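You operate a simulated robot arm through the tools that you are given. There is no shell and no other tool.

Carry out the task below with a simulated robot arm. There is one attempt and no reset: what you move stays moved.

Task
Set a snap on both dots of the green wallet.
Fine: Then lay it in the green tray; leave the press slide out and nothing under the ram.

Only the result counts: the job must be done as asked and must still hold three seconds after the hand-in. Knocking over, shifting, dropping, spilling or breaking anything else fails it.

Robot
A 6-joint arm with a two-finger gripper, fixed in place. Base frame: the origin is on the floor under the middle of its stand, x ahead of it, y to its left, z up; the work surface is at about z = 800. Units: mm, degrees, N and s.
With the tool pointing down near the work surface it reaches from about 520 to 800 mm from the base axis. Its first joint turns from -166.0 to 166.0 degrees. Payload 1.66 kg.
The TCP is the grasp point between the finger pads, 16 mm short of the fingertips. In the tool frame z runs along the fingers and y along their closing line. The gripper opens to 111 mm; its body begins 104 mm behind the TCP.
Orientation is that of the tool frame in the base frame, as [roll, pitch, yaw] about the fixed x, y, z axes, in that order (R = Rz(yaw) Ry(pitch) Rx(roll)). With the fingers straight down and closing along the base's y, the tool's x points along the base's -x, its y along +y and its z along -z.

Tools
- The arm moves only by the tool nudge_tool. Its argument "moves" is a list of rows, each a list of 3 entries, a list of its own where there are three numbers: the turn, a rotation vector about the base's x, y, z in units of 6 degrees (1.0 is 6 degrees), then the shift along the base's x, y, z in units of 50 mm (1.0 is 50 mm), then the finger opening in m, from 0 to 0.111. In form: [[[rx, ry, rz], [dx, dy, dz], hand], ...]. A call has 1 to 20 rows; each row shifts and turns the commanded pose from where the row before left it. A call with a number of a shift or a turn outside -1 to 1 is refused whole. A row lasts 0.2 s, in which the tool goes at most 50 mm and 8.6 degrees; a call with a longer step from one row to the next is refused whole, and so is a gripper value outside its range. Where a pose cannot be reached the arm comes as near as it can. A force on the tool above 70 N (or 10 N above the force at the start of the call, whichever is more), or a blocked arm, ends the call early, and 0.2 s more pass. The fingers move at their own pace (about 169.8 mm/s each) and stop on an object; they squeeze with about 24 N. The grip force told is the motor's: it shows also when the fingers shut on nothing. Time passes only in rows, and 0.2 s behind the last, so rows that do not move let the fingers close. It gives the time, the measured TCP pose, the force on the tool (base axes), the opening and the grip force at its end, in the units of the frame above (readings bear some noise), with the torque about the TCP (base axes, N m) and any sound that the robot's microphone picked up.
- Cameras (640 x 400 px; columns grow to the right, rows downward): "scene" is fixed at [400.4, -649.6, 1537.6]; the picture's right is [0.92, -0.39, 0.00], its down [-0.25, -0.60, -0.76] and it looks along [0.29, 0.70, -0.65] (base axes); focal length 270 px, centre (320, 200). "wrist" rides on the gripper at [70, 14, -143] in the tool frame; the picture's right is [-0.19, 0.98, 0.00], its down [-0.87, -0.17, -0.47] and it looks along [-0.46, -0.09, 0.88] (tool axes); focal length 230 px, centre (320, 200). There is no depth. A picture from a camera that has moved, and an enlarged one, comes with that camera's place and axes in the base frame and with its lens.
- capture(camera): a new picture of that camera. No time passes.
- raise_lower(by): moves the trunk up (or, below 0, down) by that many mm; the arm rides with it, the base frame stays. It gives what a move gives, with no picture.
- enlarge(camera, box): a new picture of the part [left, top, right, bottom] of that camera's present view, enlarged. No time passes.
- job_done(): hands the job in; it is judged then, once.

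Nothing tells you positions but the pictures and the camera data. Unless the task says otherwise, let go and move clear before handing in.

The tools are called after "Call:" as a command line: name --argument value ..., lists and objects as JSON in quotes. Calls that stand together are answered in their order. nudge_tool: Moves the arm, as the interface text tells. Its arguments: {"type":"object","properties":{"moves":{"type":"array","items":{"type":"array"}}},"required":["moves"]} The other tools are called the same way: raise_lower (by) moves the trunk up or down; capture (camera) takes a picture; enlarge (camera, box) takes an enlarged picture of a part of a camera's view; job_done () hands the job in.

At the start:

```text
time_s: 0.0
tcp_pos: [495.1, -114.6, 1318.2]
tcp_rot: [-180.0, 0.0, -179.9]
force: [-0.1, -0.4, -0.2]
torque: [0.02, -0.01, -0.03]
finger_gap: 110.8
finger_force: 0.1
trunk travel left (down, up): [-225.0, 365.0]
```

scene: 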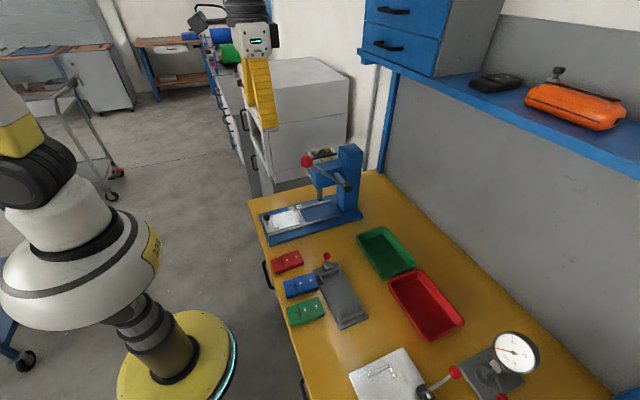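
wrist: 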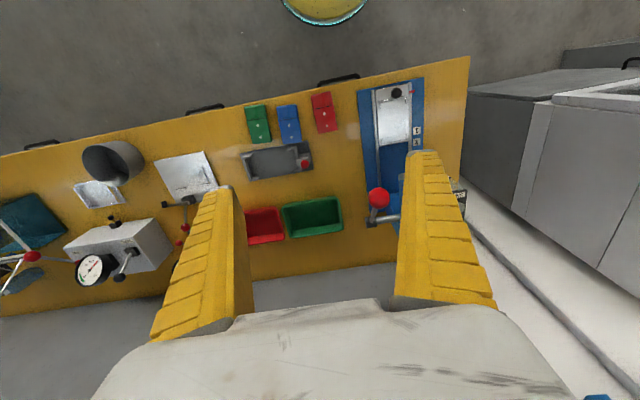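

I see a bench with a blue snap press (with slide and lever), three wallets (red, blue, green), a grey fixture, and green and red trays. I'll look closer at each part before moving.

Call:
enlarge --camera "scene" --box '[240, 130, 400, 250]'

Call:
enlarge --camera "scene" --box '[260, 230, 400, 340]'

Call:
enlarge --camera "wrist" --box '[230, 70, 480, 250]'

Call:
enlarge --camera "scene" --box '[340, 220, 560, 400]'

```text
3.33 times, centred on (320, 190) of scene
camera zoom: at [400.4, -649.6, 1537.6], right [0.92, -0.39, 0.0], down [-0.25, -0.6, -0.76], along [0.29, 0.7, -0.65], focal length 900 px, centre (320, 233)
```

zoom: 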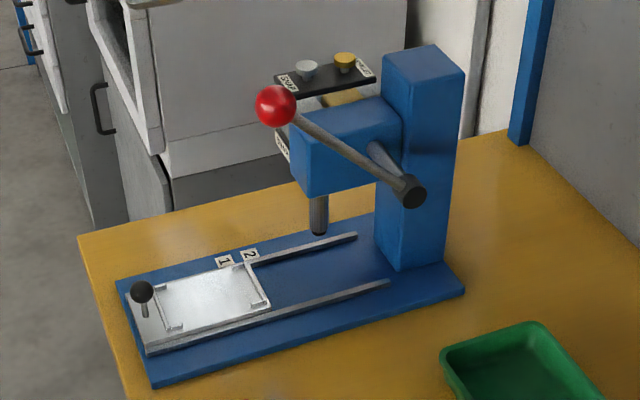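

```text
3.64 times, centred on (330, 285) of scene
camera zoom: at [400.4, -649.6, 1537.6], right [0.92, -0.39, 0.0], down [-0.25, -0.6, -0.76], along [0.29, 0.7, -0.65], focal length 982 px, centre (284, -109)
```

zoom: 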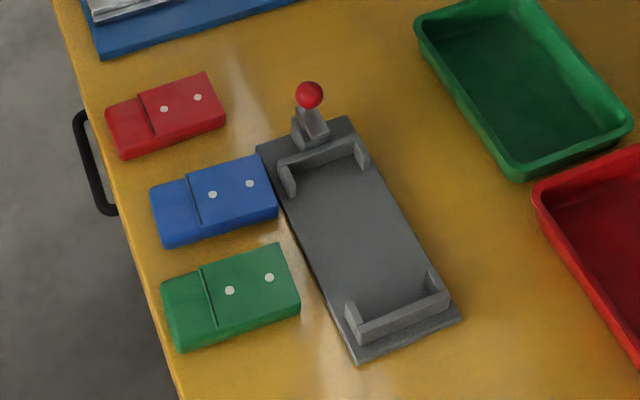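

```text
2.22 times, centred on (355, 160) of wrist
camera zoom: at [425.4, -101.6, 1461.2], right [0.19, 0.98, 0.0], down [0.87, -0.17, 0.47], along [0.46, -0.09, -0.88], focal length 511 px, centre (242, 289)
```

zoom: 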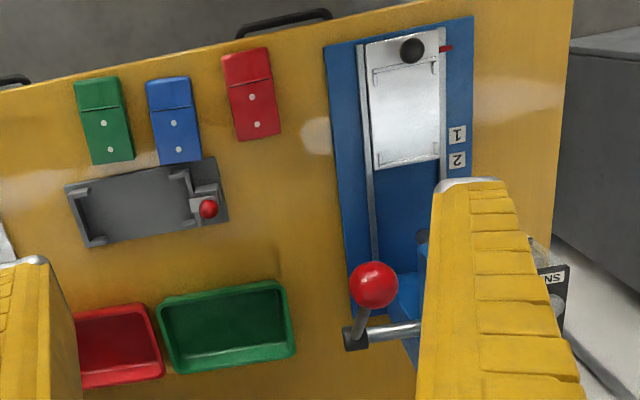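

```text
2.22 times, centred on (450, 310) of scene
camera zoom: at [400.4, -649.6, 1537.6], right [0.92, -0.39, 0.0], down [-0.25, -0.6, -0.76], along [0.29, 0.7, -0.65], focal length 600 px, centre (31, -44)
```

zoom: 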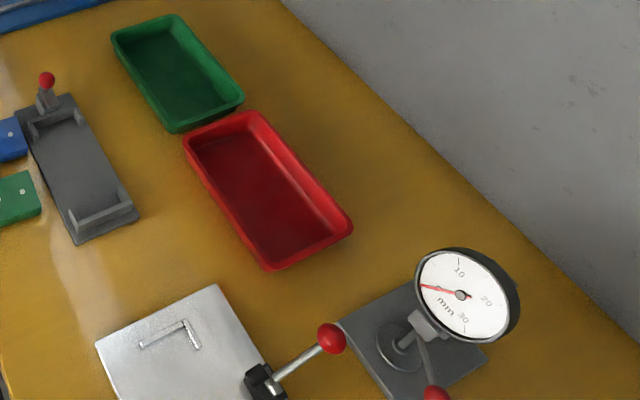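

I'm reading the press layout: a slide with knob and a red pointer, marks 1 and 2 by the rail, and a small labelled fixture behind the press head. I'll zoom in more on those labels.

Call:
enlarge --camera "scene" --box '[295, 138, 355, 178]'

Call:
enlarge --camera "scene" --box '[255, 185, 345, 245]'

Call:
enlarge --camera "wrist" --box '[350, 70, 480, 240]'

Call:
enlarge --camera "wrist" --box '[235, 85, 355, 185]'

Call:
enlarge --camera "wrist" --box '[0, 130, 240, 300]'

```text
10.00 times, centred on (325, 158) of scene
camera zoom: at [400.4, -649.6, 1537.6], right [0.92, -0.39, 0.0], down [-0.25, -0.6, -0.76], along [0.29, 0.7, -0.65], focal length 2700 px, centre (270, 620)
```

zoom: 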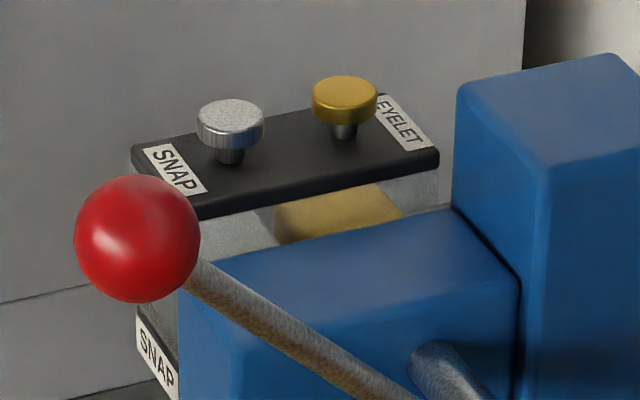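

```text
6.67 times, centred on (300, 215) of scene
camera zoom: at [400.4, -649.6, 1537.6], right [0.92, -0.39, 0.0], down [-0.25, -0.6, -0.76], along [0.29, 0.7, -0.65], focal length 1800 px, centre (453, 100)
```

zoom: 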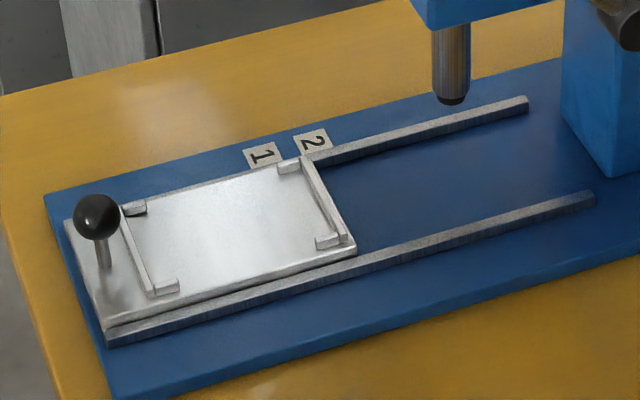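

```text
2.35 times, centred on (415, 155) of wrist
camera zoom: at [425.4, -101.6, 1461.2], right [0.19, 0.98, 0.0], down [0.87, -0.17, 0.47], along [0.46, -0.09, -0.88], focal length 541 px, centre (96, 306)
```

zoom: 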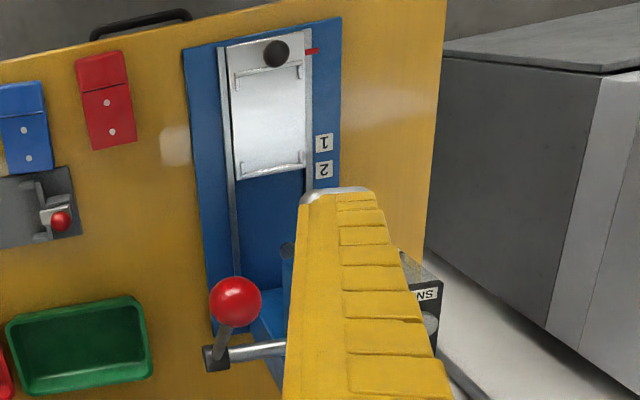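

```text
4.00 times, centred on (295, 135) of wrist
camera zoom: at [425.4, -101.6, 1461.2], right [0.19, 0.98, 0.0], down [0.87, -0.17, 0.47], along [0.46, -0.09, -0.88], focal length 920 px, centre (420, 460)
```

zoom: 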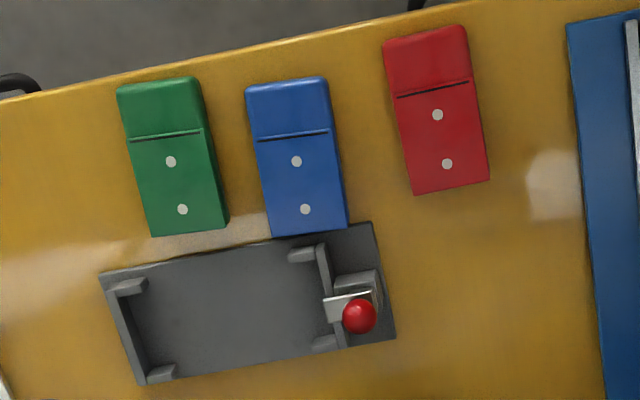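

```text
2.35 times, centred on (120, 215) of wrist
camera zoom: at [425.4, -101.6, 1461.2], right [0.19, 0.98, 0.0], down [0.87, -0.17, 0.47], along [0.46, -0.09, -0.88], focal length 541 px, centre (791, 165)
```

zoom: 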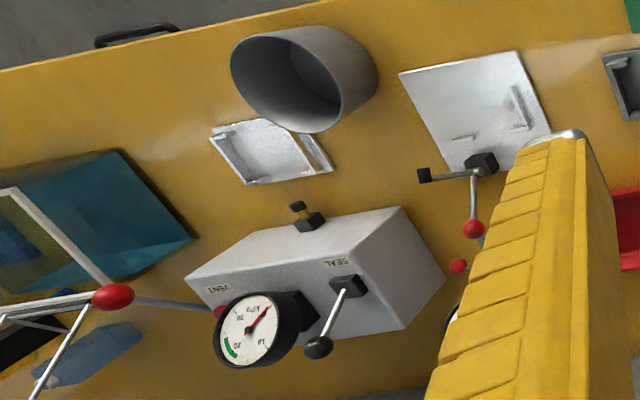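

The press axis seems to run along x at about y≈75: slide out with its knob near (493, 78, 840), ram near (704, 74, 862), lever ball near (615, −40, 1125). On the far side of the head is a SNAP/EYELET unit, so I'll move the wrist camera over for a better view of it.

Call:
nudge_tool --moves '[[[0, 0, 0], [0.186, 0.717, -0.3], 0.11], [[0, 0, 0], [0.186, 0.717, -0.3], 0.11], [[0, 0, 0], [0.186, 0.717, -0.3], 0.11], [[0, 0, 0], [0.186, 0.717, -0.3], 0.11], [[0, 0, 0], [0.186, 0.717, -0.3], 0.11], [[0, 0, 0], [0.186, 0.717, -0.3], 0.11], [[0, 0, 0], [0.186, 0.717, -0.3], 0.11]]'

Call:
capture --camera "wrist"

Call:
capture --camera "scene"

```text
time_s: 1.6
tcp_pos: [562.4, 139.9, 1215.0]
tcp_rot: [-180.0, 0.0, 179.9]
force: [0.4, -0.6, 0.3]
torque: [-0.04, -0.01, 0.05]
finger_gap: 110.1
finger_force: 0.1
trunk travel left (down, up): [-225.0, 365.0]
```

```text
taken
camera wrist: at [492.3, 153.7, 1356.8], right [0.19, 0.98, 0.0], down [0.87, -0.17, 0.47], along [0.46, -0.09, -0.88], focal length 230 px, centre (320, 200)
```

wrist: 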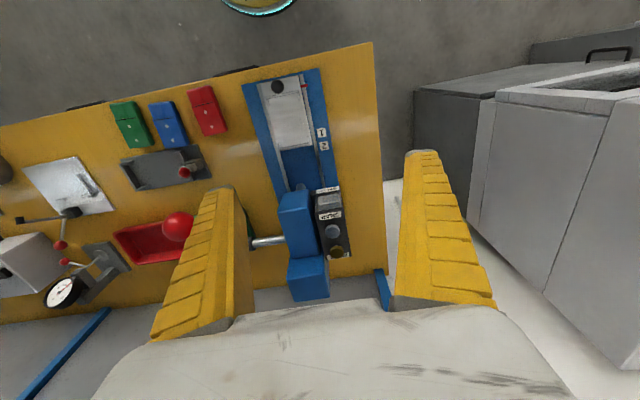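

```text
taken
```

scene: 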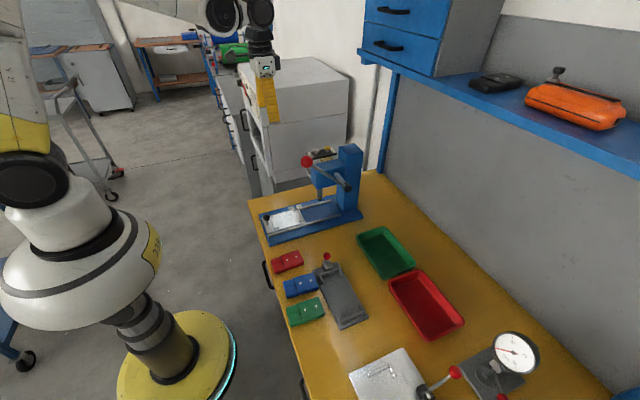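

Call:
enlarge --camera "wrist" --box '[240, 160, 380, 310]'

Call:
enlarge --camera "wrist" --box '[230, 60, 350, 200]'

Call:
enlarge --camera "wrist" --box '[100, 70, 240, 200]'

```text
2.67 times, centred on (310, 235) of wrist
camera zoom: at [492.3, 153.7, 1356.8], right [0.19, 0.98, 0.0], down [0.87, -0.17, 0.47], along [0.46, -0.09, -0.88], focal length 614 px, centre (347, 107)
```

zoom: 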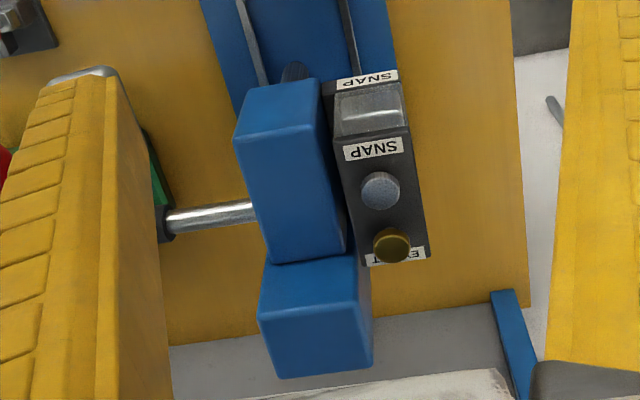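

```text
2.86 times, centred on (290, 130) of wrist
camera zoom: at [492.3, 153.7, 1356.8], right [0.19, 0.98, 0.0], down [0.87, -0.17, 0.47], along [0.46, -0.09, -0.88], focal length 657 px, centre (406, 400)
```

zoom: 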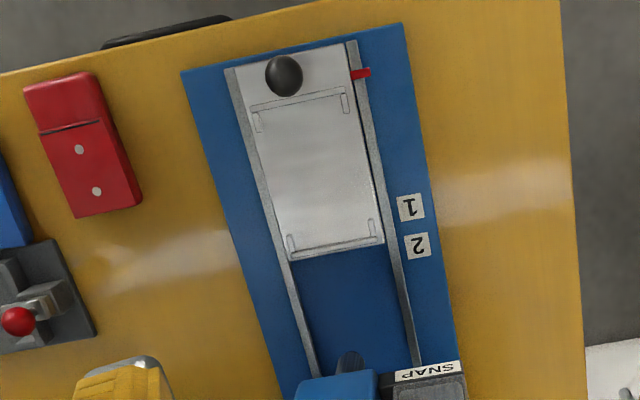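

```text
3.08 times, centred on (170, 135) of wrist
camera zoom: at [492.3, 153.7, 1356.8], right [0.19, 0.98, 0.0], down [0.87, -0.17, 0.47], along [0.46, -0.09, -0.88], focal length 708 px, centre (782, 400)
```

zoom: 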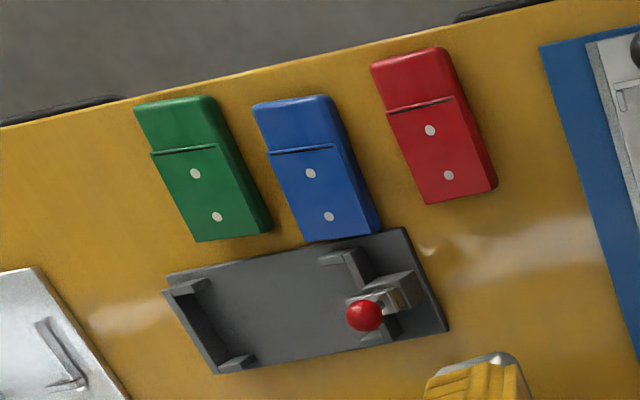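

The unit beside the head has a window with SNAP shown, plus a silver button (SNAP) and a gold button (EYELET). I'll tilt the wrist camera forward to read what the window and front label show.

Call:
nudge_tool --moves '[[[0, -1, 0], [-0.1, -0.06, -0.3], 0.11], [[0, -1, 0], [-0.1, -0.06, -0.3], 0.11], [[0, -1, 0], [-0.1, -0.06, -0.3], 0.11], [[0, -1, 0], [-0.1, -0.06, -0.3], 0.11], [[0, -1, 0], [-0.1, -0.06, -0.3], 0.11]]'

Call:
capture --camera "wrist"

Call:
enlarge --camera "wrist" --box '[240, 140, 400, 240]'

```text
time_s: 2.8
tcp_pos: [533.9, 120.6, 1140.3]
tcp_rot: [179.9, 30.1, 179.8]
force: [-0.9, -0.1, 1.1]
torque: [-0.01, -0.02, 0.0]
finger_gap: 110.2
finger_force: 0.1
trunk travel left (down, up): [-225.0, 365.0]
```

```text
taken
camera wrist: at [402.1, 134.1, 1227.9], right [0.17, 0.98, 0.1], down [0.51, -0.17, 0.84], along [0.84, -0.09, -0.53], focal length 230 px, centre (320, 200)
```

wrist: 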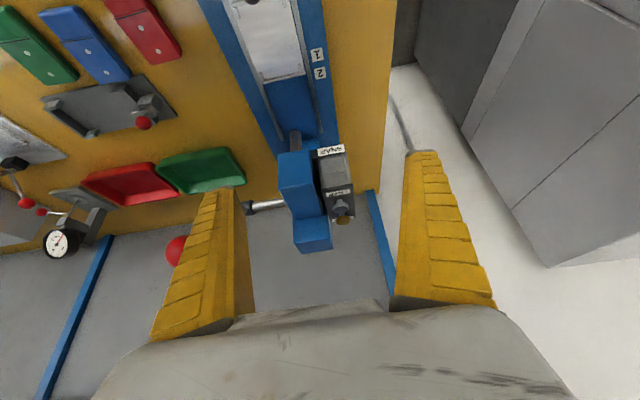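

```text
4.00 times, centred on (320, 190) of wrist
camera zoom: at [402.1, 134.1, 1227.9], right [0.17, 0.98, 0.1], down [0.51, -0.17, 0.84], along [0.84, -0.09, -0.53], focal length 920 px, centre (320, 240)
```

zoom: 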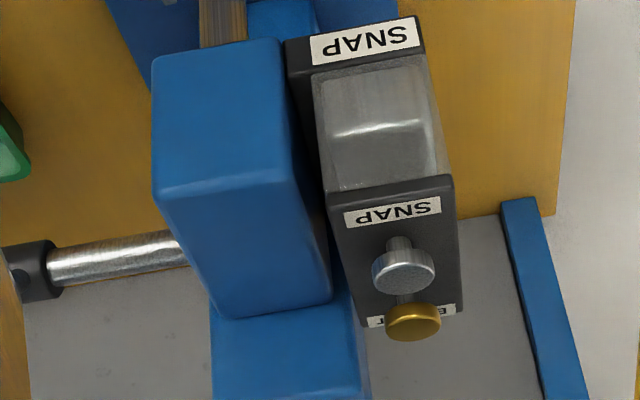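

The lower and upper plates are both labelled SNAP at the front and there is an EYELET label at the back of the unit. I'll swing the camera round to the +y side to see how this feeder works.

Call:
nudge_tool --moves '[[[0, 0, -1], [0.141, 0.185, 0], 0.11], [[0, 0, -1], [0.141, 0.185, 0], 0.11], [[0, 0, -1], [0.141, 0.185, 0], 0.11], [[0, 0, -1], [0.141, 0.185, 0], 0.11], [[0, 0, -1], [0.141, 0.185, 0], 0.11], [[0, 0, -1], [0.141, 0.185, 0], 0.11], [[0, 0, -1], [0.141, 0.185, 0], 0.11], [[0, 0, -1], [0.141, 0.185, 0], 0.11], [[0, 0, -1], [0.141, 0.185, 0], 0.11], [[0, 0, -1], [0.141, 0.185, 0], 0.11], [[0, 0, -1], [0.141, 0.185, -0.1], 0.11], [[0, 0, -1], [0.141, 0.185, -0.1], 0.11], [[0, 0, -1], [0.141, 0.185, -0.1], 0.11], [[0, 0, -1], [0.141, 0.185, -0.1], 0.11], [[0, 0, -1], [0.141, 0.185, -0.1], 0.11]]'

Call:
capture --camera "wrist"

Call:
enlarge --camera "wrist" --box '[240, 120, 400, 220]'

```text
time_s: 6.0
tcp_pos: [640.4, 258.6, 1114.6]
tcp_rot: [-180.0, 30.0, 89.9]
force: [-0.4, 0.7, -0.6]
torque: [0.0, -0.02, 0.02]
finger_gap: 110.2
finger_force: 0.0
trunk travel left (down, up): [-225.0, 365.0]
```

```text
taken
camera wrist: at [654.3, 390.6, 1202.0], right [0.98, -0.17, 0.09], down [-0.17, -0.51, 0.84], along [-0.09, -0.84, -0.53], focal length 230 px, centre (320, 200)
```

wrist: 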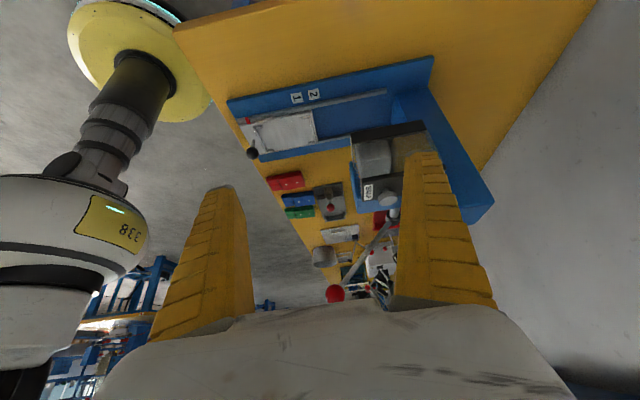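

```text
4.00 times, centred on (320, 170) of wrist
camera zoom: at [654.3, 390.6, 1202.0], right [0.98, -0.17, 0.09], down [-0.17, -0.51, 0.84], along [-0.09, -0.84, -0.53], focal length 920 px, centre (320, 320)
```

zoom: 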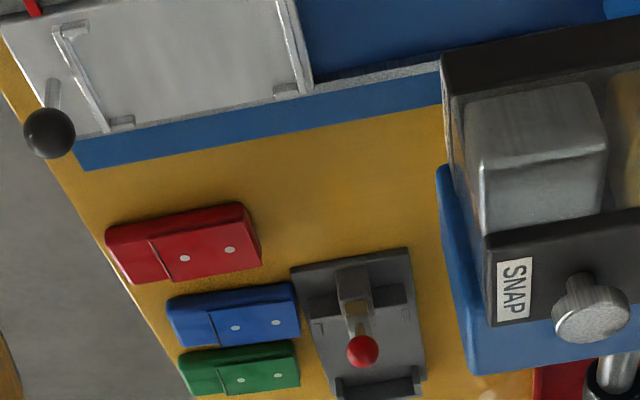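

Inside the black frame there's a silver block and a gold block. I'll shift over in x to see the full unit past the finger.

Call:
nudge_tool --moves '[[[0, 0, 0], [0.5, 0, 0], 0.11], [[0, 0, 0], [0.5, 0, 0], 0.11], [[0, 0, 0], [0.4, 0, 0], 0.11]]'

Call:
enlarge --camera "wrist" --box '[240, 90, 420, 220]'

Call:
enlarge --camera "wrist" --box '[290, 110, 400, 190]'

```text
time_s: 6.8
tcp_pos: [710.3, 259.1, 1114.5]
tcp_rot: [-179.9, 30.0, 90.0]
force: [-0.6, -0.4, -0.1]
torque: [0.0, -0.01, -0.01]
finger_gap: 109.9
finger_force: 0.0
trunk travel left (down, up): [-225.0, 365.0]
```

```text
3.08 times, centred on (330, 155) of wrist
camera zoom: at [724.3, 389.8, 1202.9], right [0.98, -0.16, 0.1], down [-0.17, -0.51, 0.84], along [-0.09, -0.84, -0.53], focal length 708 px, centre (289, 338)
```

zoom: 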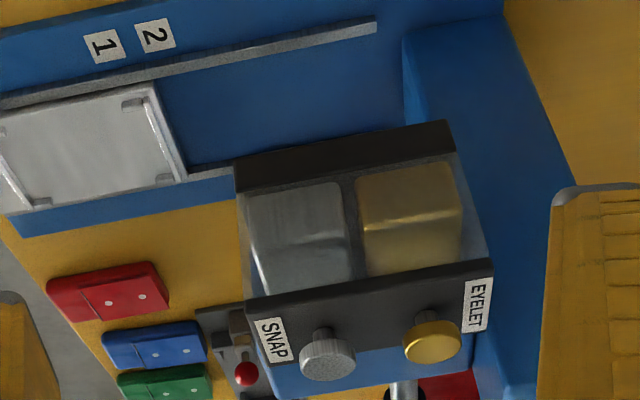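

```text
5.00 times, centred on (345, 150) of wrist
camera zoom: at [724.3, 389.8, 1202.9], right [0.98, -0.16, 0.1], down [-0.17, -0.51, 0.84], along [-0.09, -0.84, -0.53], focal length 1150 px, centre (195, 450)
```

zoom: 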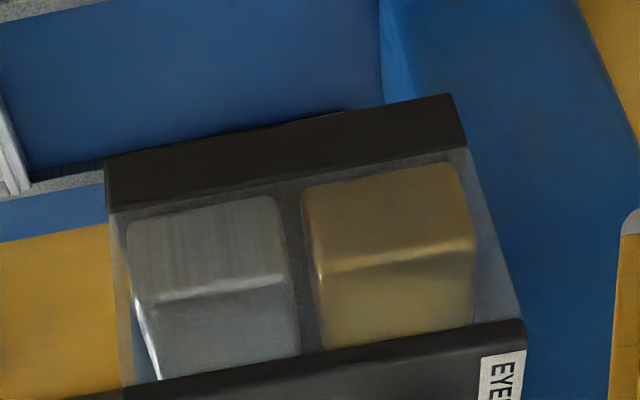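

The feeder is two magazines (silver snaps, gold eyelets), each with its own plunger. I'll return to a vertical tool with fingers closing along y and look down on the nest.

Call:
nudge_tool --moves '[[[1, 0, 0], [-0.1, 0, 0.2], 0.11], [[1, 0, 0], [-0.1, 0, 0.2], 0.11], [[1, 0, 0], [-0.1, 0, 0.2], 0.11], [[1, 0, 0], [-0.1, 0, 0.2], 0.11], [[1, 0, 0], [-0.1, 0, 0.2], 0.11], [[0, 0, 1], [-0.22, -0.24, 0], 0.11], [[0, 0, 1], [-0.22, -0.24, 0], 0.11], [[0, 0, 1], [-0.22, -0.24, 0], 0.11], [[0, 0, 1], [-0.22, -0.24, 0], 0.11], [[0, 0, 1], [-0.22, -0.24, 0], 0.11], [[0, 0, 1], [-0.22, -0.24, 0], 0.11], [[0, 0, 1], [-0.22, -0.24, 0], 0.11], [[0, 0, 1], [-0.22, -0.24, 0], 0.11], [[0, 0, 1], [-0.22, -0.24, 0], 0.11], [[0, 0, 1], [-0.22, -0.24, 0], 0.11], [[0, 0, 1], [-0.22, -0.24, 0], 0.11], [[0, 0, 1], [-0.22, -0.24, 0], 0.11], [[0, 0, 1], [-0.22, -0.24, 0], 0.11], [[0, 0, 1], [-0.22, -0.24, 0], 0.11], [[0, 0, 1], [-0.22, -0.24, 0], 0.11]]'

Call:
capture --camera "wrist"

Call:
capture --camera "scene"

```text
time_s: 11.0
tcp_pos: [520.0, 79.8, 1164.1]
tcp_rot: [-180.0, 0.0, 179.9]
force: [0.2, -1.1, 0.2]
torque: [0.0, -0.02, -0.04]
finger_gap: 110.1
finger_force: 0.0
trunk travel left (down, up): [-225.0, 365.0]
```

```text
taken
camera wrist: at [449.3, 92.4, 1306.7], right [0.19, 0.98, 0.0], down [0.87, -0.17, 0.47], along [0.46, -0.09, -0.88], focal length 230 px, centre (320, 200)
```

wrist: 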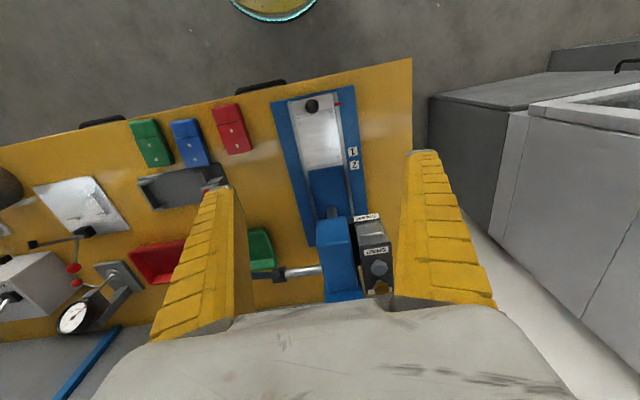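

```text
taken
```

scene: 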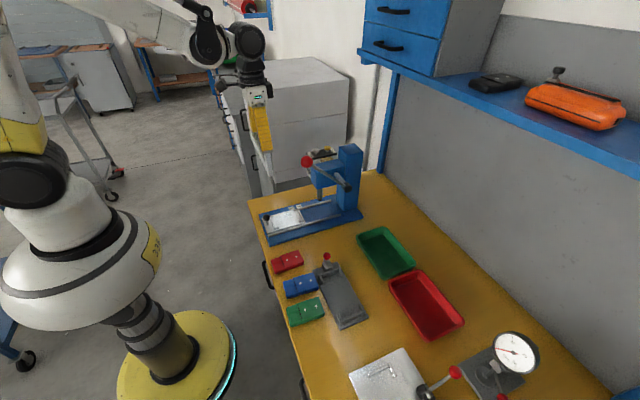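

Lowering for a detailed look at the slide nest.

Call:
nudge_tool --moves '[[[0, 0, 0], [0, 0, -0.9], 0.11], [[0, 0, 0], [0, 0, -0.9], 0.11], [[0, 0, 0], [0, 0, -0.9], 0.11]]'

Call:
capture --camera "wrist"

Call:
enlarge --camera "wrist" --box '[250, 60, 400, 220]'

Call:
enlarge --camera "wrist" --box '[300, 180, 400, 260]'

Call:
enlarge --camera "scene" --box '[230, 80, 310, 180]'

```text
time_s: 11.8
tcp_pos: [522.7, 79.3, 1029.1]
tcp_rot: [-180.0, 0.0, -180.0]
force: [-0.6, 0.1, 0.6]
torque: [0.03, 0.0, 0.0]
finger_gap: 110.1
finger_force: 0.1
trunk travel left (down, up): [-225.0, 365.0]
```

```text
taken
camera wrist: at [451.9, 92.6, 1170.5], right [0.19, 0.98, 0.0], down [0.87, -0.17, 0.47], along [0.46, -0.09, -0.88], focal length 230 px, centre (320, 200)
```

wrist: 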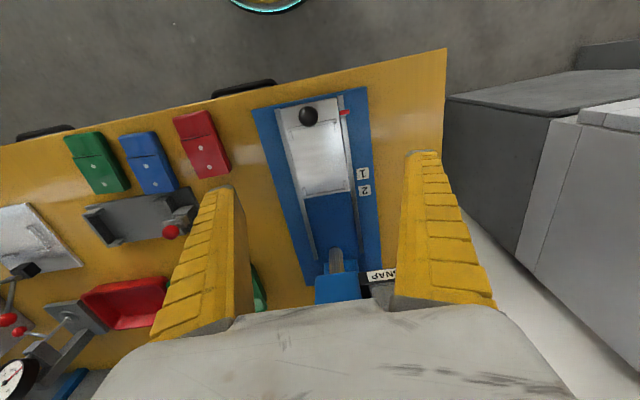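

```text
2.50 times, centred on (325, 140) of wrist
camera zoom: at [451.9, 92.6, 1170.5], right [0.19, 0.98, 0.0], down [0.87, -0.17, 0.47], along [0.46, -0.09, -0.88], focal length 575 px, centre (308, 350)
```

zoom: 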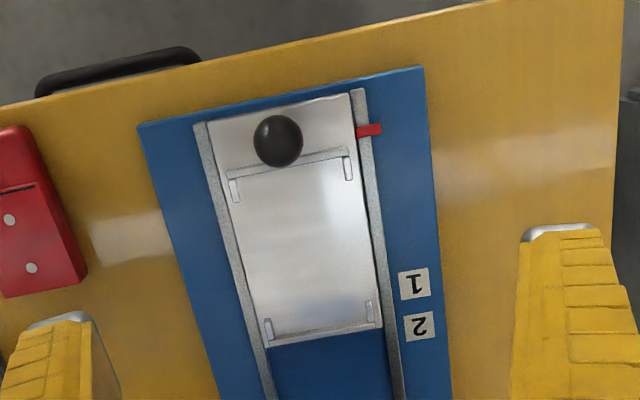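

```text
5.00 times, centred on (350, 220) of wrist
camera zoom: at [451.9, 92.6, 1170.5], right [0.19, 0.98, 0.0], down [0.87, -0.17, 0.47], along [0.46, -0.09, -0.88], focal length 1150 px, centre (170, 100)
```

zoom: 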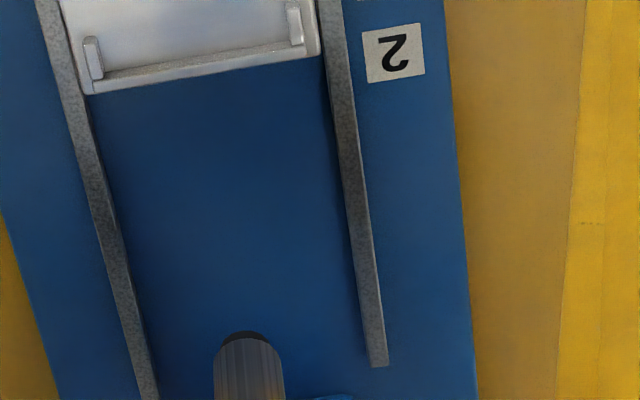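

```text
4.00 times, centred on (270, 130) of scene
camera zoom: at [400.4, -649.6, 1537.6], right [0.92, -0.39, 0.0], down [-0.25, -0.6, -0.76], along [0.29, 0.7, -0.65], focal length 1080 px, centre (520, 480)
```

zoom: 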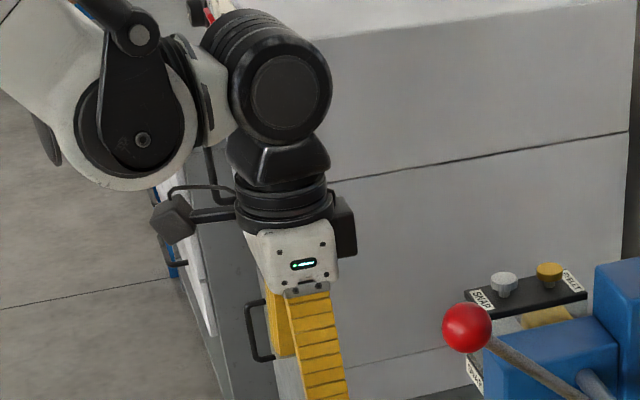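

The nest is about x 508–619, y 33–108, with axis nearly along x, and the dots should face the ram as the green wallet already lies. Next I'll go above the green wallet for accurate measurement.

Call:
nudge_tool --moves '[[[0, 0, 0], [-0.05, -0.9, 0], 0.11], [[0, 0, 0], [-0.05, -0.9, 0], 0.11], [[0, 0, 0], [-0.05, -0.9, 0], 0.11], [[0, 0, 0], [-0.05, -0.9, 0], 0.11], [[0, 0, 0], [-0.05, -0.9, 0], 0.11], [[0, 0, 0], [-0.05, -0.9, 0], 0.11], [[0, 0, 0], [0, -0.9, 0], 0.11], [[0, 0, 0], [0, -0.9, 0], 0.11], [[0, 0, 0], [0, 0, -0.5], 0.11], [[0, 0, 0], [0, 0, -0.5], 0.11]]'

Call:
capture --camera "wrist"

Call:
enlarge --camera "wrist" --box '[200, 60, 420, 240]'

Call:
enlarge --camera "scene" --box '[240, 190, 400, 330]'

```text
time_s: 14.0
tcp_pos: [505.4, -279.3, 978.0]
tcp_rot: [-179.9, 0.0, 180.0]
force: [-0.2, 0.1, 0.0]
torque: [0.0, 0.02, 0.02]
finger_gap: 110.1
finger_force: 0.0
trunk travel left (down, up): [-225.0, 365.0]
```

```text
taken
camera wrist: at [436.2, -267.0, 1120.6], right [0.19, 0.98, 0.0], down [0.87, -0.17, 0.47], along [0.46, -0.09, -0.88], focal length 230 px, centre (320, 200)
```

wrist: 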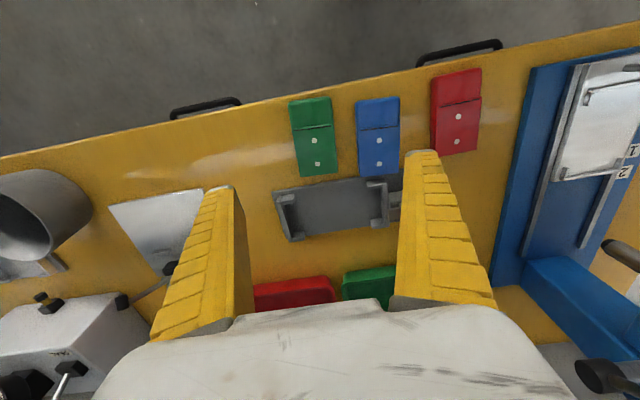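

```text
2.22 times, centred on (310, 150) of wrist
camera zoom: at [436.2, -267.0, 1120.6], right [0.19, 0.98, 0.0], down [0.87, -0.17, 0.47], along [0.46, -0.09, -0.88], focal length 511 px, centre (342, 311)
```

zoom: 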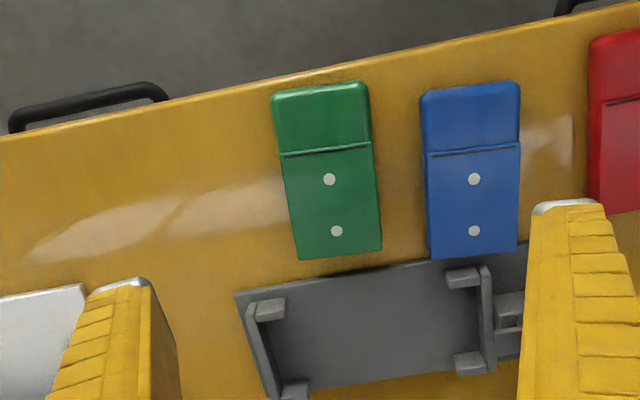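

```text
2.86 times, centred on (320, 260) of scene
camera zoom: at [400.4, -649.6, 1537.6], right [0.92, -0.39, 0.0], down [-0.25, -0.6, -0.76], along [0.29, 0.7, -0.65], focal length 771 px, centre (320, 29)
```

zoom: 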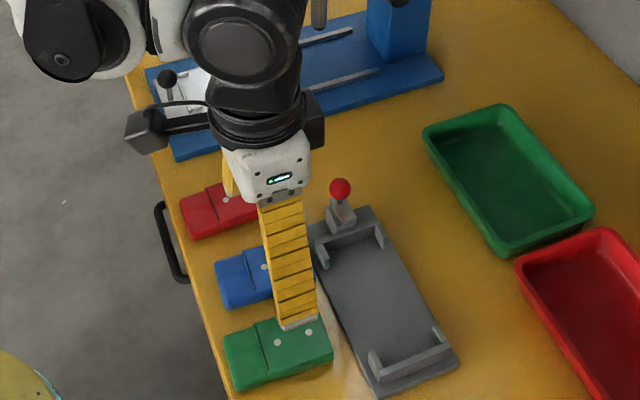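

The green wallet is about 100 × 52 mm centred near (506, −288), yawed about −5°, with roughly 30 mm to the blue one. I need to know the finger thickness before descending, so I'm zooming on the fingers.

Call:
enlarge --camera "scene" --box '[285, 220, 345, 320]'

Call:
enlarge --camera "wrist" --box '[380, 130, 510, 310]'

Call:
enlarge --camera "wrist" --box '[140, 170, 260, 350]'

```text
4.00 times, centred on (315, 270) of scene
camera zoom: at [400.4, -649.6, 1537.6], right [0.92, -0.39, 0.0], down [-0.25, -0.6, -0.76], along [0.29, 0.7, -0.65], focal length 1080 px, centre (340, -80)
```

zoom: 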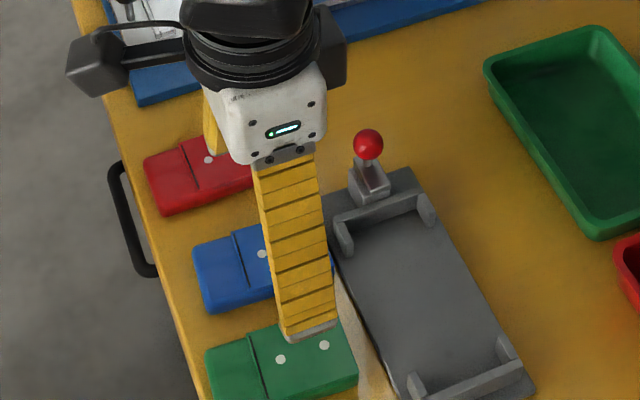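

```text
2.22 times, centred on (445, 220) of wrist
camera zoom: at [436.2, -267.0, 1120.6], right [0.19, 0.98, 0.0], down [0.87, -0.17, 0.47], along [0.46, -0.09, -0.88], focal length 511 px, centre (42, 156)
```

zoom: 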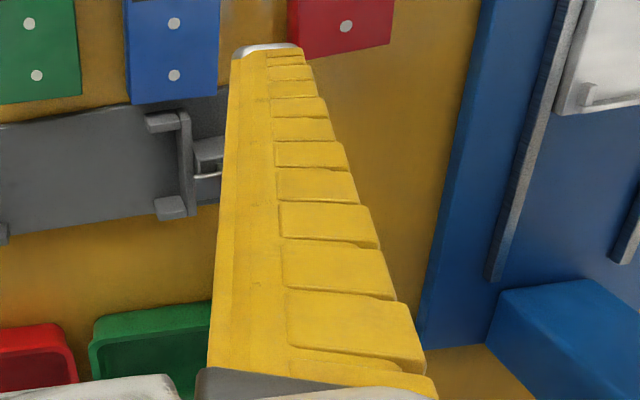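

```text
2.22 times, centred on (200, 260) of wrist
camera zoom: at [436.2, -267.0, 1120.6], right [0.19, 0.98, 0.0], down [0.87, -0.17, 0.47], along [0.46, -0.09, -0.88], focal length 511 px, centre (587, 67)
```

zoom: 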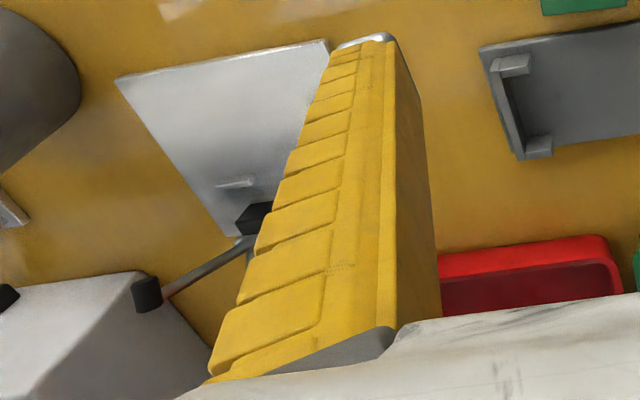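

The fingers look splayed at full opening, so I'll test their shape at a smaller opening in free air.

Call:
nudge_tool --moves '[[[0, 0, 0], [0, 0, 0], 0.062], [[0, 0, 0], [0, 0, 0], 0.062], [[0, 0, 0], [0, 0, 0], 0.062]]'

Call:
capture --camera "wrist"

Call:
enlarge --camera "scene" --box '[285, 220, 345, 320]'

```text
time_s: 14.8
tcp_pos: [506.2, -280.4, 978.4]
tcp_rot: [180.0, 0.1, -179.9]
force: [-0.4, -0.4, 0.5]
torque: [-0.02, -0.03, 0.01]
finger_gap: 63.9
finger_force: 1.1
trunk travel left (down, up): [-225.0, 365.0]
```

```text
taken
camera wrist: at [435.8, -266.7, 1121.0], right [0.19, 0.98, 0.0], down [0.87, -0.17, 0.47], along [0.46, -0.09, -0.88], focal length 230 px, centre (320, 200)
```

wrist: 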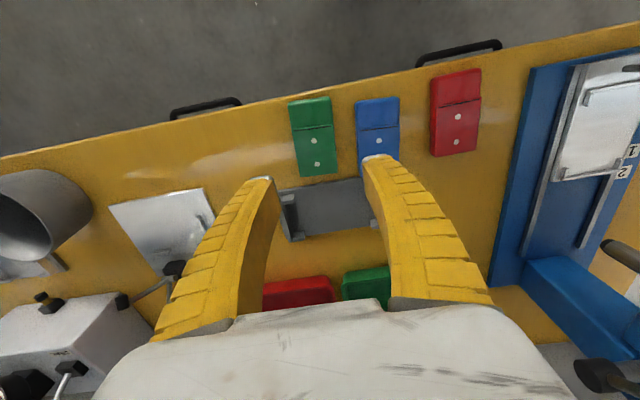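

```text
4.00 times, centred on (315, 270) of scene
camera zoom: at [400.4, -649.6, 1537.6], right [0.92, -0.39, 0.0], down [-0.25, -0.6, -0.76], along [0.29, 0.7, -0.65], focal length 1080 px, centre (340, -80)
```

zoom: 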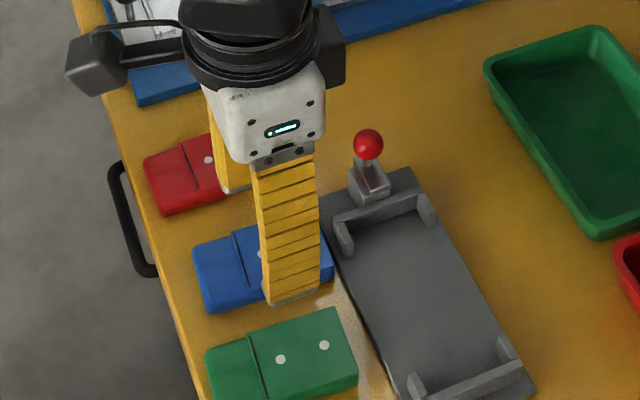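

These are soft bending fingers, about 20 mm thick at the tips, so a ~60 mm opening fits the gap by the blue wallet. I'll yaw to the wallet, move over it and drop part way to re-check alignment.

Call:
nudge_tool --moves '[[[0, 0, -0.88], [0, -0.19, -0.4], 0.06], [[0, 0, 0], [0, 0, -0.9], 0.06], [[0, 0, 0], [0, 0, -0.7], 0.06], [[0, 0, 0], [0, 0, 0], 0.06]]'

Call:
capture --camera "wrist"

Call:
enlarge --camera "wrist" --box '[220, 50, 440, 230]'

Call:
enlarge --camera "scene" --box '[270, 240, 350, 330]'

```text
time_s: 15.8
tcp_pos: [504.3, -288.3, 878.7]
tcp_rot: [-180.0, -0.1, 174.7]
force: [0.2, -0.6, 0.0]
torque: [0.01, 0.0, -0.05]
finger_gap: 62.2
finger_force: 1.6
trunk travel left (down, up): [-225.0, 365.0]
```

```text
taken
camera wrist: at [436.4, -268.6, 1021.9], right [0.28, 0.96, 0.0], down [0.85, -0.25, 0.47], along [0.45, -0.13, -0.88], focal length 230 px, centre (320, 200)
```

wrist: 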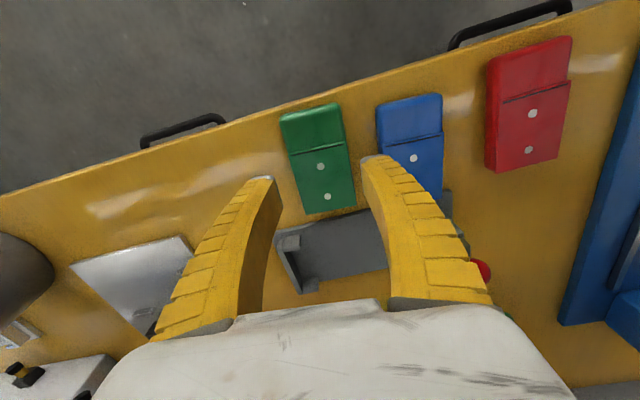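

```text
2.22 times, centred on (330, 140) of wrist
camera zoom: at [436.4, -268.6, 1021.9], right [0.28, 0.96, 0.0], down [0.85, -0.25, 0.47], along [0.45, -0.13, -0.88], focal length 511 px, centre (298, 333)
```

zoom: 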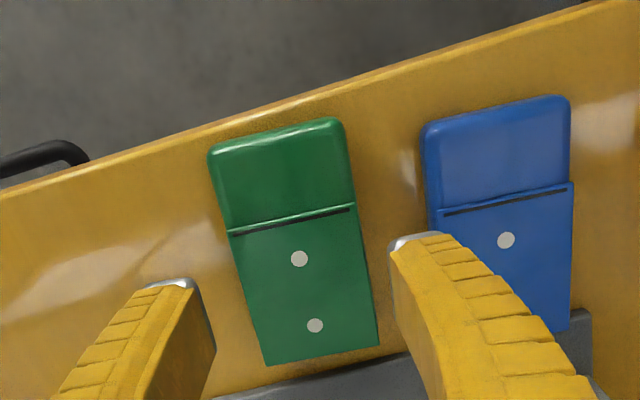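

```text
4.44 times, centred on (310, 285) of scene
camera zoom: at [400.4, -649.6, 1537.6], right [0.92, -0.39, 0.0], down [-0.25, -0.6, -0.76], along [0.29, 0.7, -0.65], focal length 1200 px, centre (364, -178)
```

zoom: 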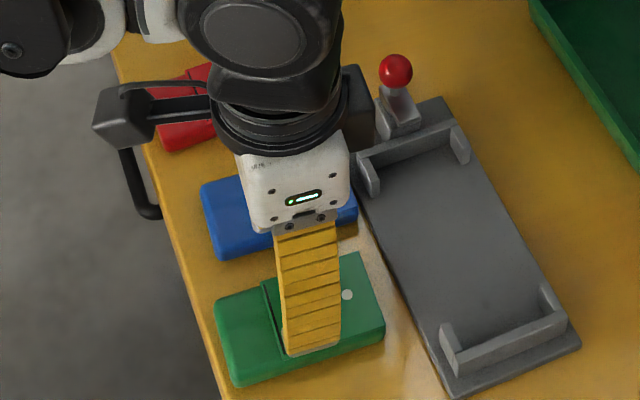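

Fingers are centred on the green wallet with about 8 mm clear of blue. Descending to the bench, then closing.

Call:
nudge_tool --moves '[[[0, 0, 0.04], [0.08, -0.01, -0.5], 0.06], [[0, 0, 0], [0, 0, -0.4], 0.06], [[0, 0, 0], [0, 0, -0.24], 0.06], [[0, 0, 0], [0, 0, 0], 0.06]]'

Call:
enlarge --camera "wrist" --box '[220, 50, 440, 230]'

Call:
enlarge --camera "scene" --box '[270, 260, 350, 330]'

```text
time_s: 16.8
tcp_pos: [509.8, -289.4, 821.4]
tcp_rot: [-179.9, 0.0, 174.9]
force: [-0.4, 0.5, -0.1]
torque: [0.0, 0.0, 0.01]
finger_gap: 62.4
finger_force: 1.5
trunk travel left (down, up): [-225.0, 365.0]
```

```text
2.22 times, centred on (330, 140) of wrist
camera zoom: at [441.3, -270.6, 964.3], right [0.28, 0.96, 0.0], down [0.85, -0.24, 0.47], along [0.45, -0.13, -0.88], focal length 511 px, centre (298, 333)
```

zoom: 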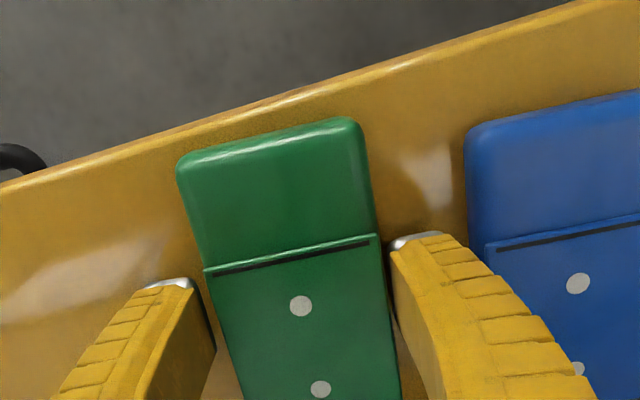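

```text
5.71 times, centred on (310, 295) of scene
camera zoom: at [400.4, -649.6, 1537.6], right [0.92, -0.39, 0.0], down [-0.25, -0.6, -0.76], along [0.29, 0.7, -0.65], focal length 1542 px, centre (377, -343)
```

zoom: 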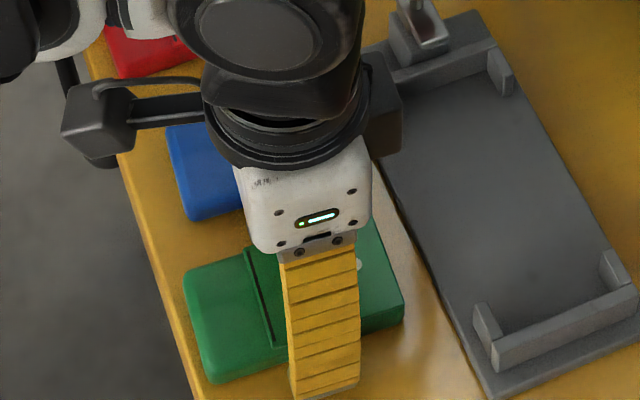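

Fingers straddle the green wallet cleanly with no contact force. Closing on it.

Call:
nudge_tool --moves '[[[0, 0, 0], [0, 0, 0], 0.045], [[0, 0, 0], [0, 0, 0], 0.04], [[0, 0, 0], [0, 0, 0], 0.04]]'

Call:
enlarge --camera "wrist" --box '[220, 50, 440, 230]'

```text
time_s: 17.6
tcp_pos: [509.0, -289.8, 822.0]
tcp_rot: [180.0, 0.0, 174.8]
force: [0.5, -0.8, 4.8]
torque: [-0.01, 0.02, 0.04]
finger_gap: 53.5
finger_force: 24.0
trunk travel left (down, up): [-225.0, 365.0]
```

```text
2.22 times, centred on (330, 140) of wrist
camera zoom: at [441.2, -270.5, 964.7], right [0.28, 0.96, 0.0], down [0.85, -0.24, 0.47], along [0.45, -0.13, -0.88], focal length 511 px, centre (298, 333)
```

zoom: 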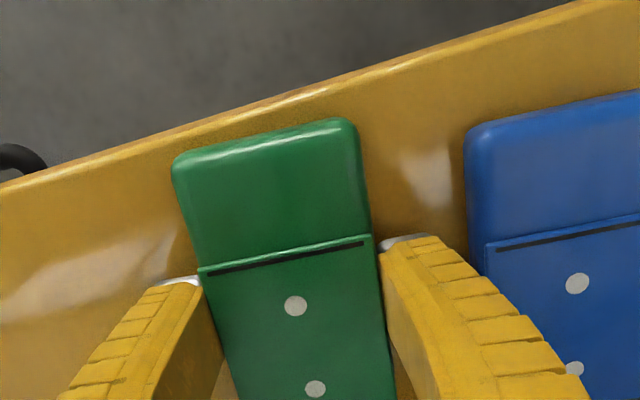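

Gripped at 53.5 mm width with 24 N. Lifting gently and checking that it comes along level.

Call:
nudge_tool --moves '[[[0, 0, 0], [0, 0, 0.2], 0.04], [[0, 0, 0], [0, 0, 0.4], 0.04], [[0, 0, 0], [0, 0, 0.6], 0.04], [[0, 0, 0], [0, 0, 0.6], 0.04]]'

Call:
enlarge --camera "wrist" --box '[220, 50, 440, 230]'

Call:
enlarge --camera "scene" --box '[260, 220, 360, 330]'

```text
time_s: 18.6
tcp_pos: [508.5, -291.8, 913.2]
tcp_rot: [-179.9, -0.1, 174.9]
force: [-0.1, -0.1, -1.6]
torque: [0.01, -0.02, -0.03]
finger_gap: 52.5
finger_force: 24.0
trunk travel left (down, up): [-225.0, 365.0]
```

```text
2.22 times, centred on (330, 140) of wrist
camera zoom: at [441.2, -271.5, 1056.2], right [0.28, 0.96, 0.0], down [0.85, -0.24, 0.47], along [0.45, -0.13, -0.88], focal length 511 px, centre (298, 333)
```

zoom: 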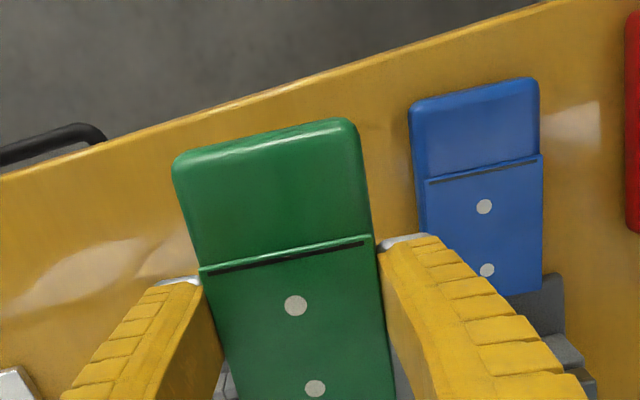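

```text
3.64 times, centred on (310, 275) of scene
camera zoom: at [400.4, -649.6, 1537.6], right [0.92, -0.39, 0.0], down [-0.25, -0.6, -0.76], along [0.29, 0.7, -0.65], focal length 982 px, centre (356, -73)
```

zoom: 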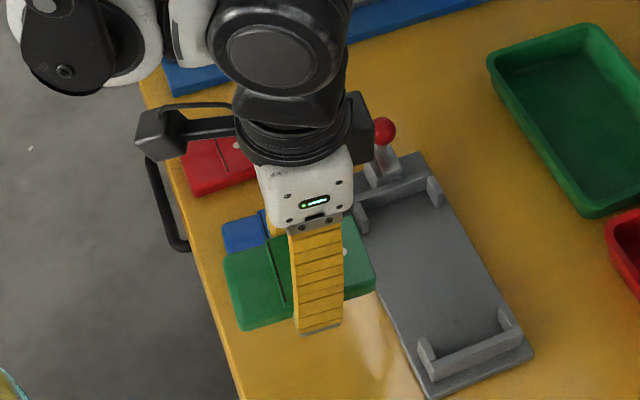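

The wallet is held level. Before moving I'll zoom on the nest from the scene camera to measure its bars while it is unobstructed.

Call:
enlarge --camera "scene" --box '[258, 195, 318, 240]'

Call:
capture --camera "wrist"

```text
8.89 times, centred on (288, 218) of scene
camera zoom: at [400.4, -649.6, 1537.6], right [0.92, -0.39, 0.0], down [-0.25, -0.6, -0.76], along [0.29, 0.7, -0.65], focal length 2400 px, centre (604, 44)
```

zoom: 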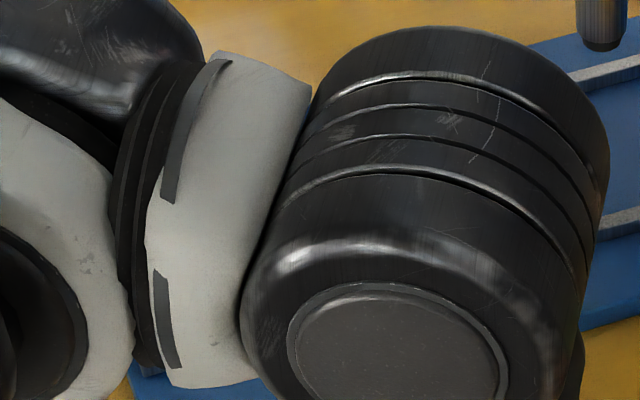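

```text
taken
camera wrist: at [441.2, -271.5, 1056.2], right [0.28, 0.96, 0.0], down [0.85, -0.24, 0.47], along [0.45, -0.13, -0.88], focal length 230 px, centre (320, 200)
```

wrist: 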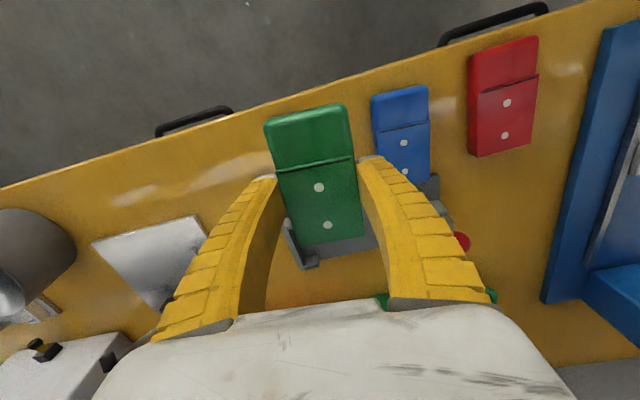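

The arm blocks the scene view, so I'll stop short of the press with the wallet still held and use the wrist camera to measure the nest.

Call:
nudge_tool --moves '[[[0, 0, 0.2], [0.05, 0.5, 0.35], 0.04], [[0, 0, 0.2], [0, 0.8, 0.35], 0.04], [[0, 0, 0.2], [0, 0.8, 0.2], 0.04], [[0, 0, 0.1], [0, 0.8, 0], 0.04], [[0, 0, 0.05], [0, 0.8, 0], 0.04], [[0, 0, 0], [0, 0, 0], 0.04]]'

Call:
capture --camera "wrist"

Call:
enlarge --camera "wrist" --box '[390, 80, 530, 240]'

```text
time_s: 20.0
tcp_pos: [511.8, -105.9, 958.7]
tcp_rot: [179.9, 0.0, 179.3]
force: [0.5, -0.4, 0.5]
torque: [0.02, 0.04, 0.03]
finger_gap: 52.9
finger_force: 24.0
trunk travel left (down, up): [-225.0, 365.0]
```

```text
taken
camera wrist: at [442.1, -91.4, 1100.9], right [0.2, 0.98, 0.0], down [0.86, -0.18, 0.47], along [0.46, -0.09, -0.88], focal length 230 px, centre (320, 200)
```

wrist: 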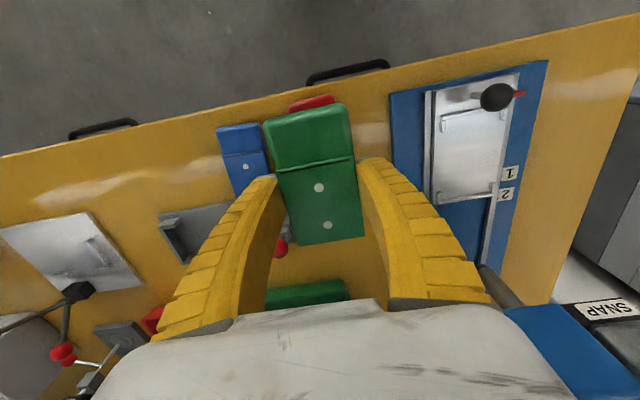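

```text
2.50 times, centred on (460, 160) of wrist
camera zoom: at [442.1, -91.4, 1100.9], right [0.2, 0.98, 0.0], down [0.86, -0.18, 0.47], along [0.46, -0.09, -0.88], focal length 575 px, centre (-30, 300)
```

zoom: 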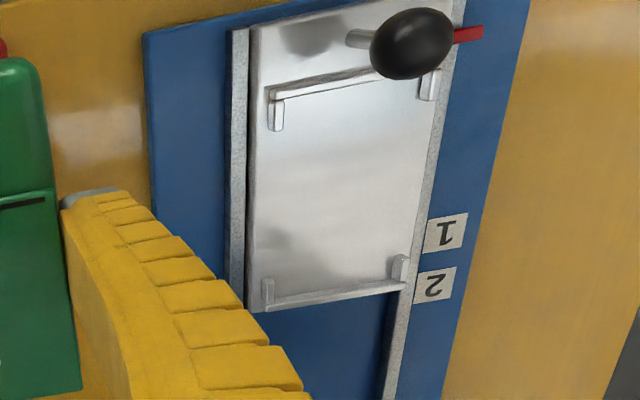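

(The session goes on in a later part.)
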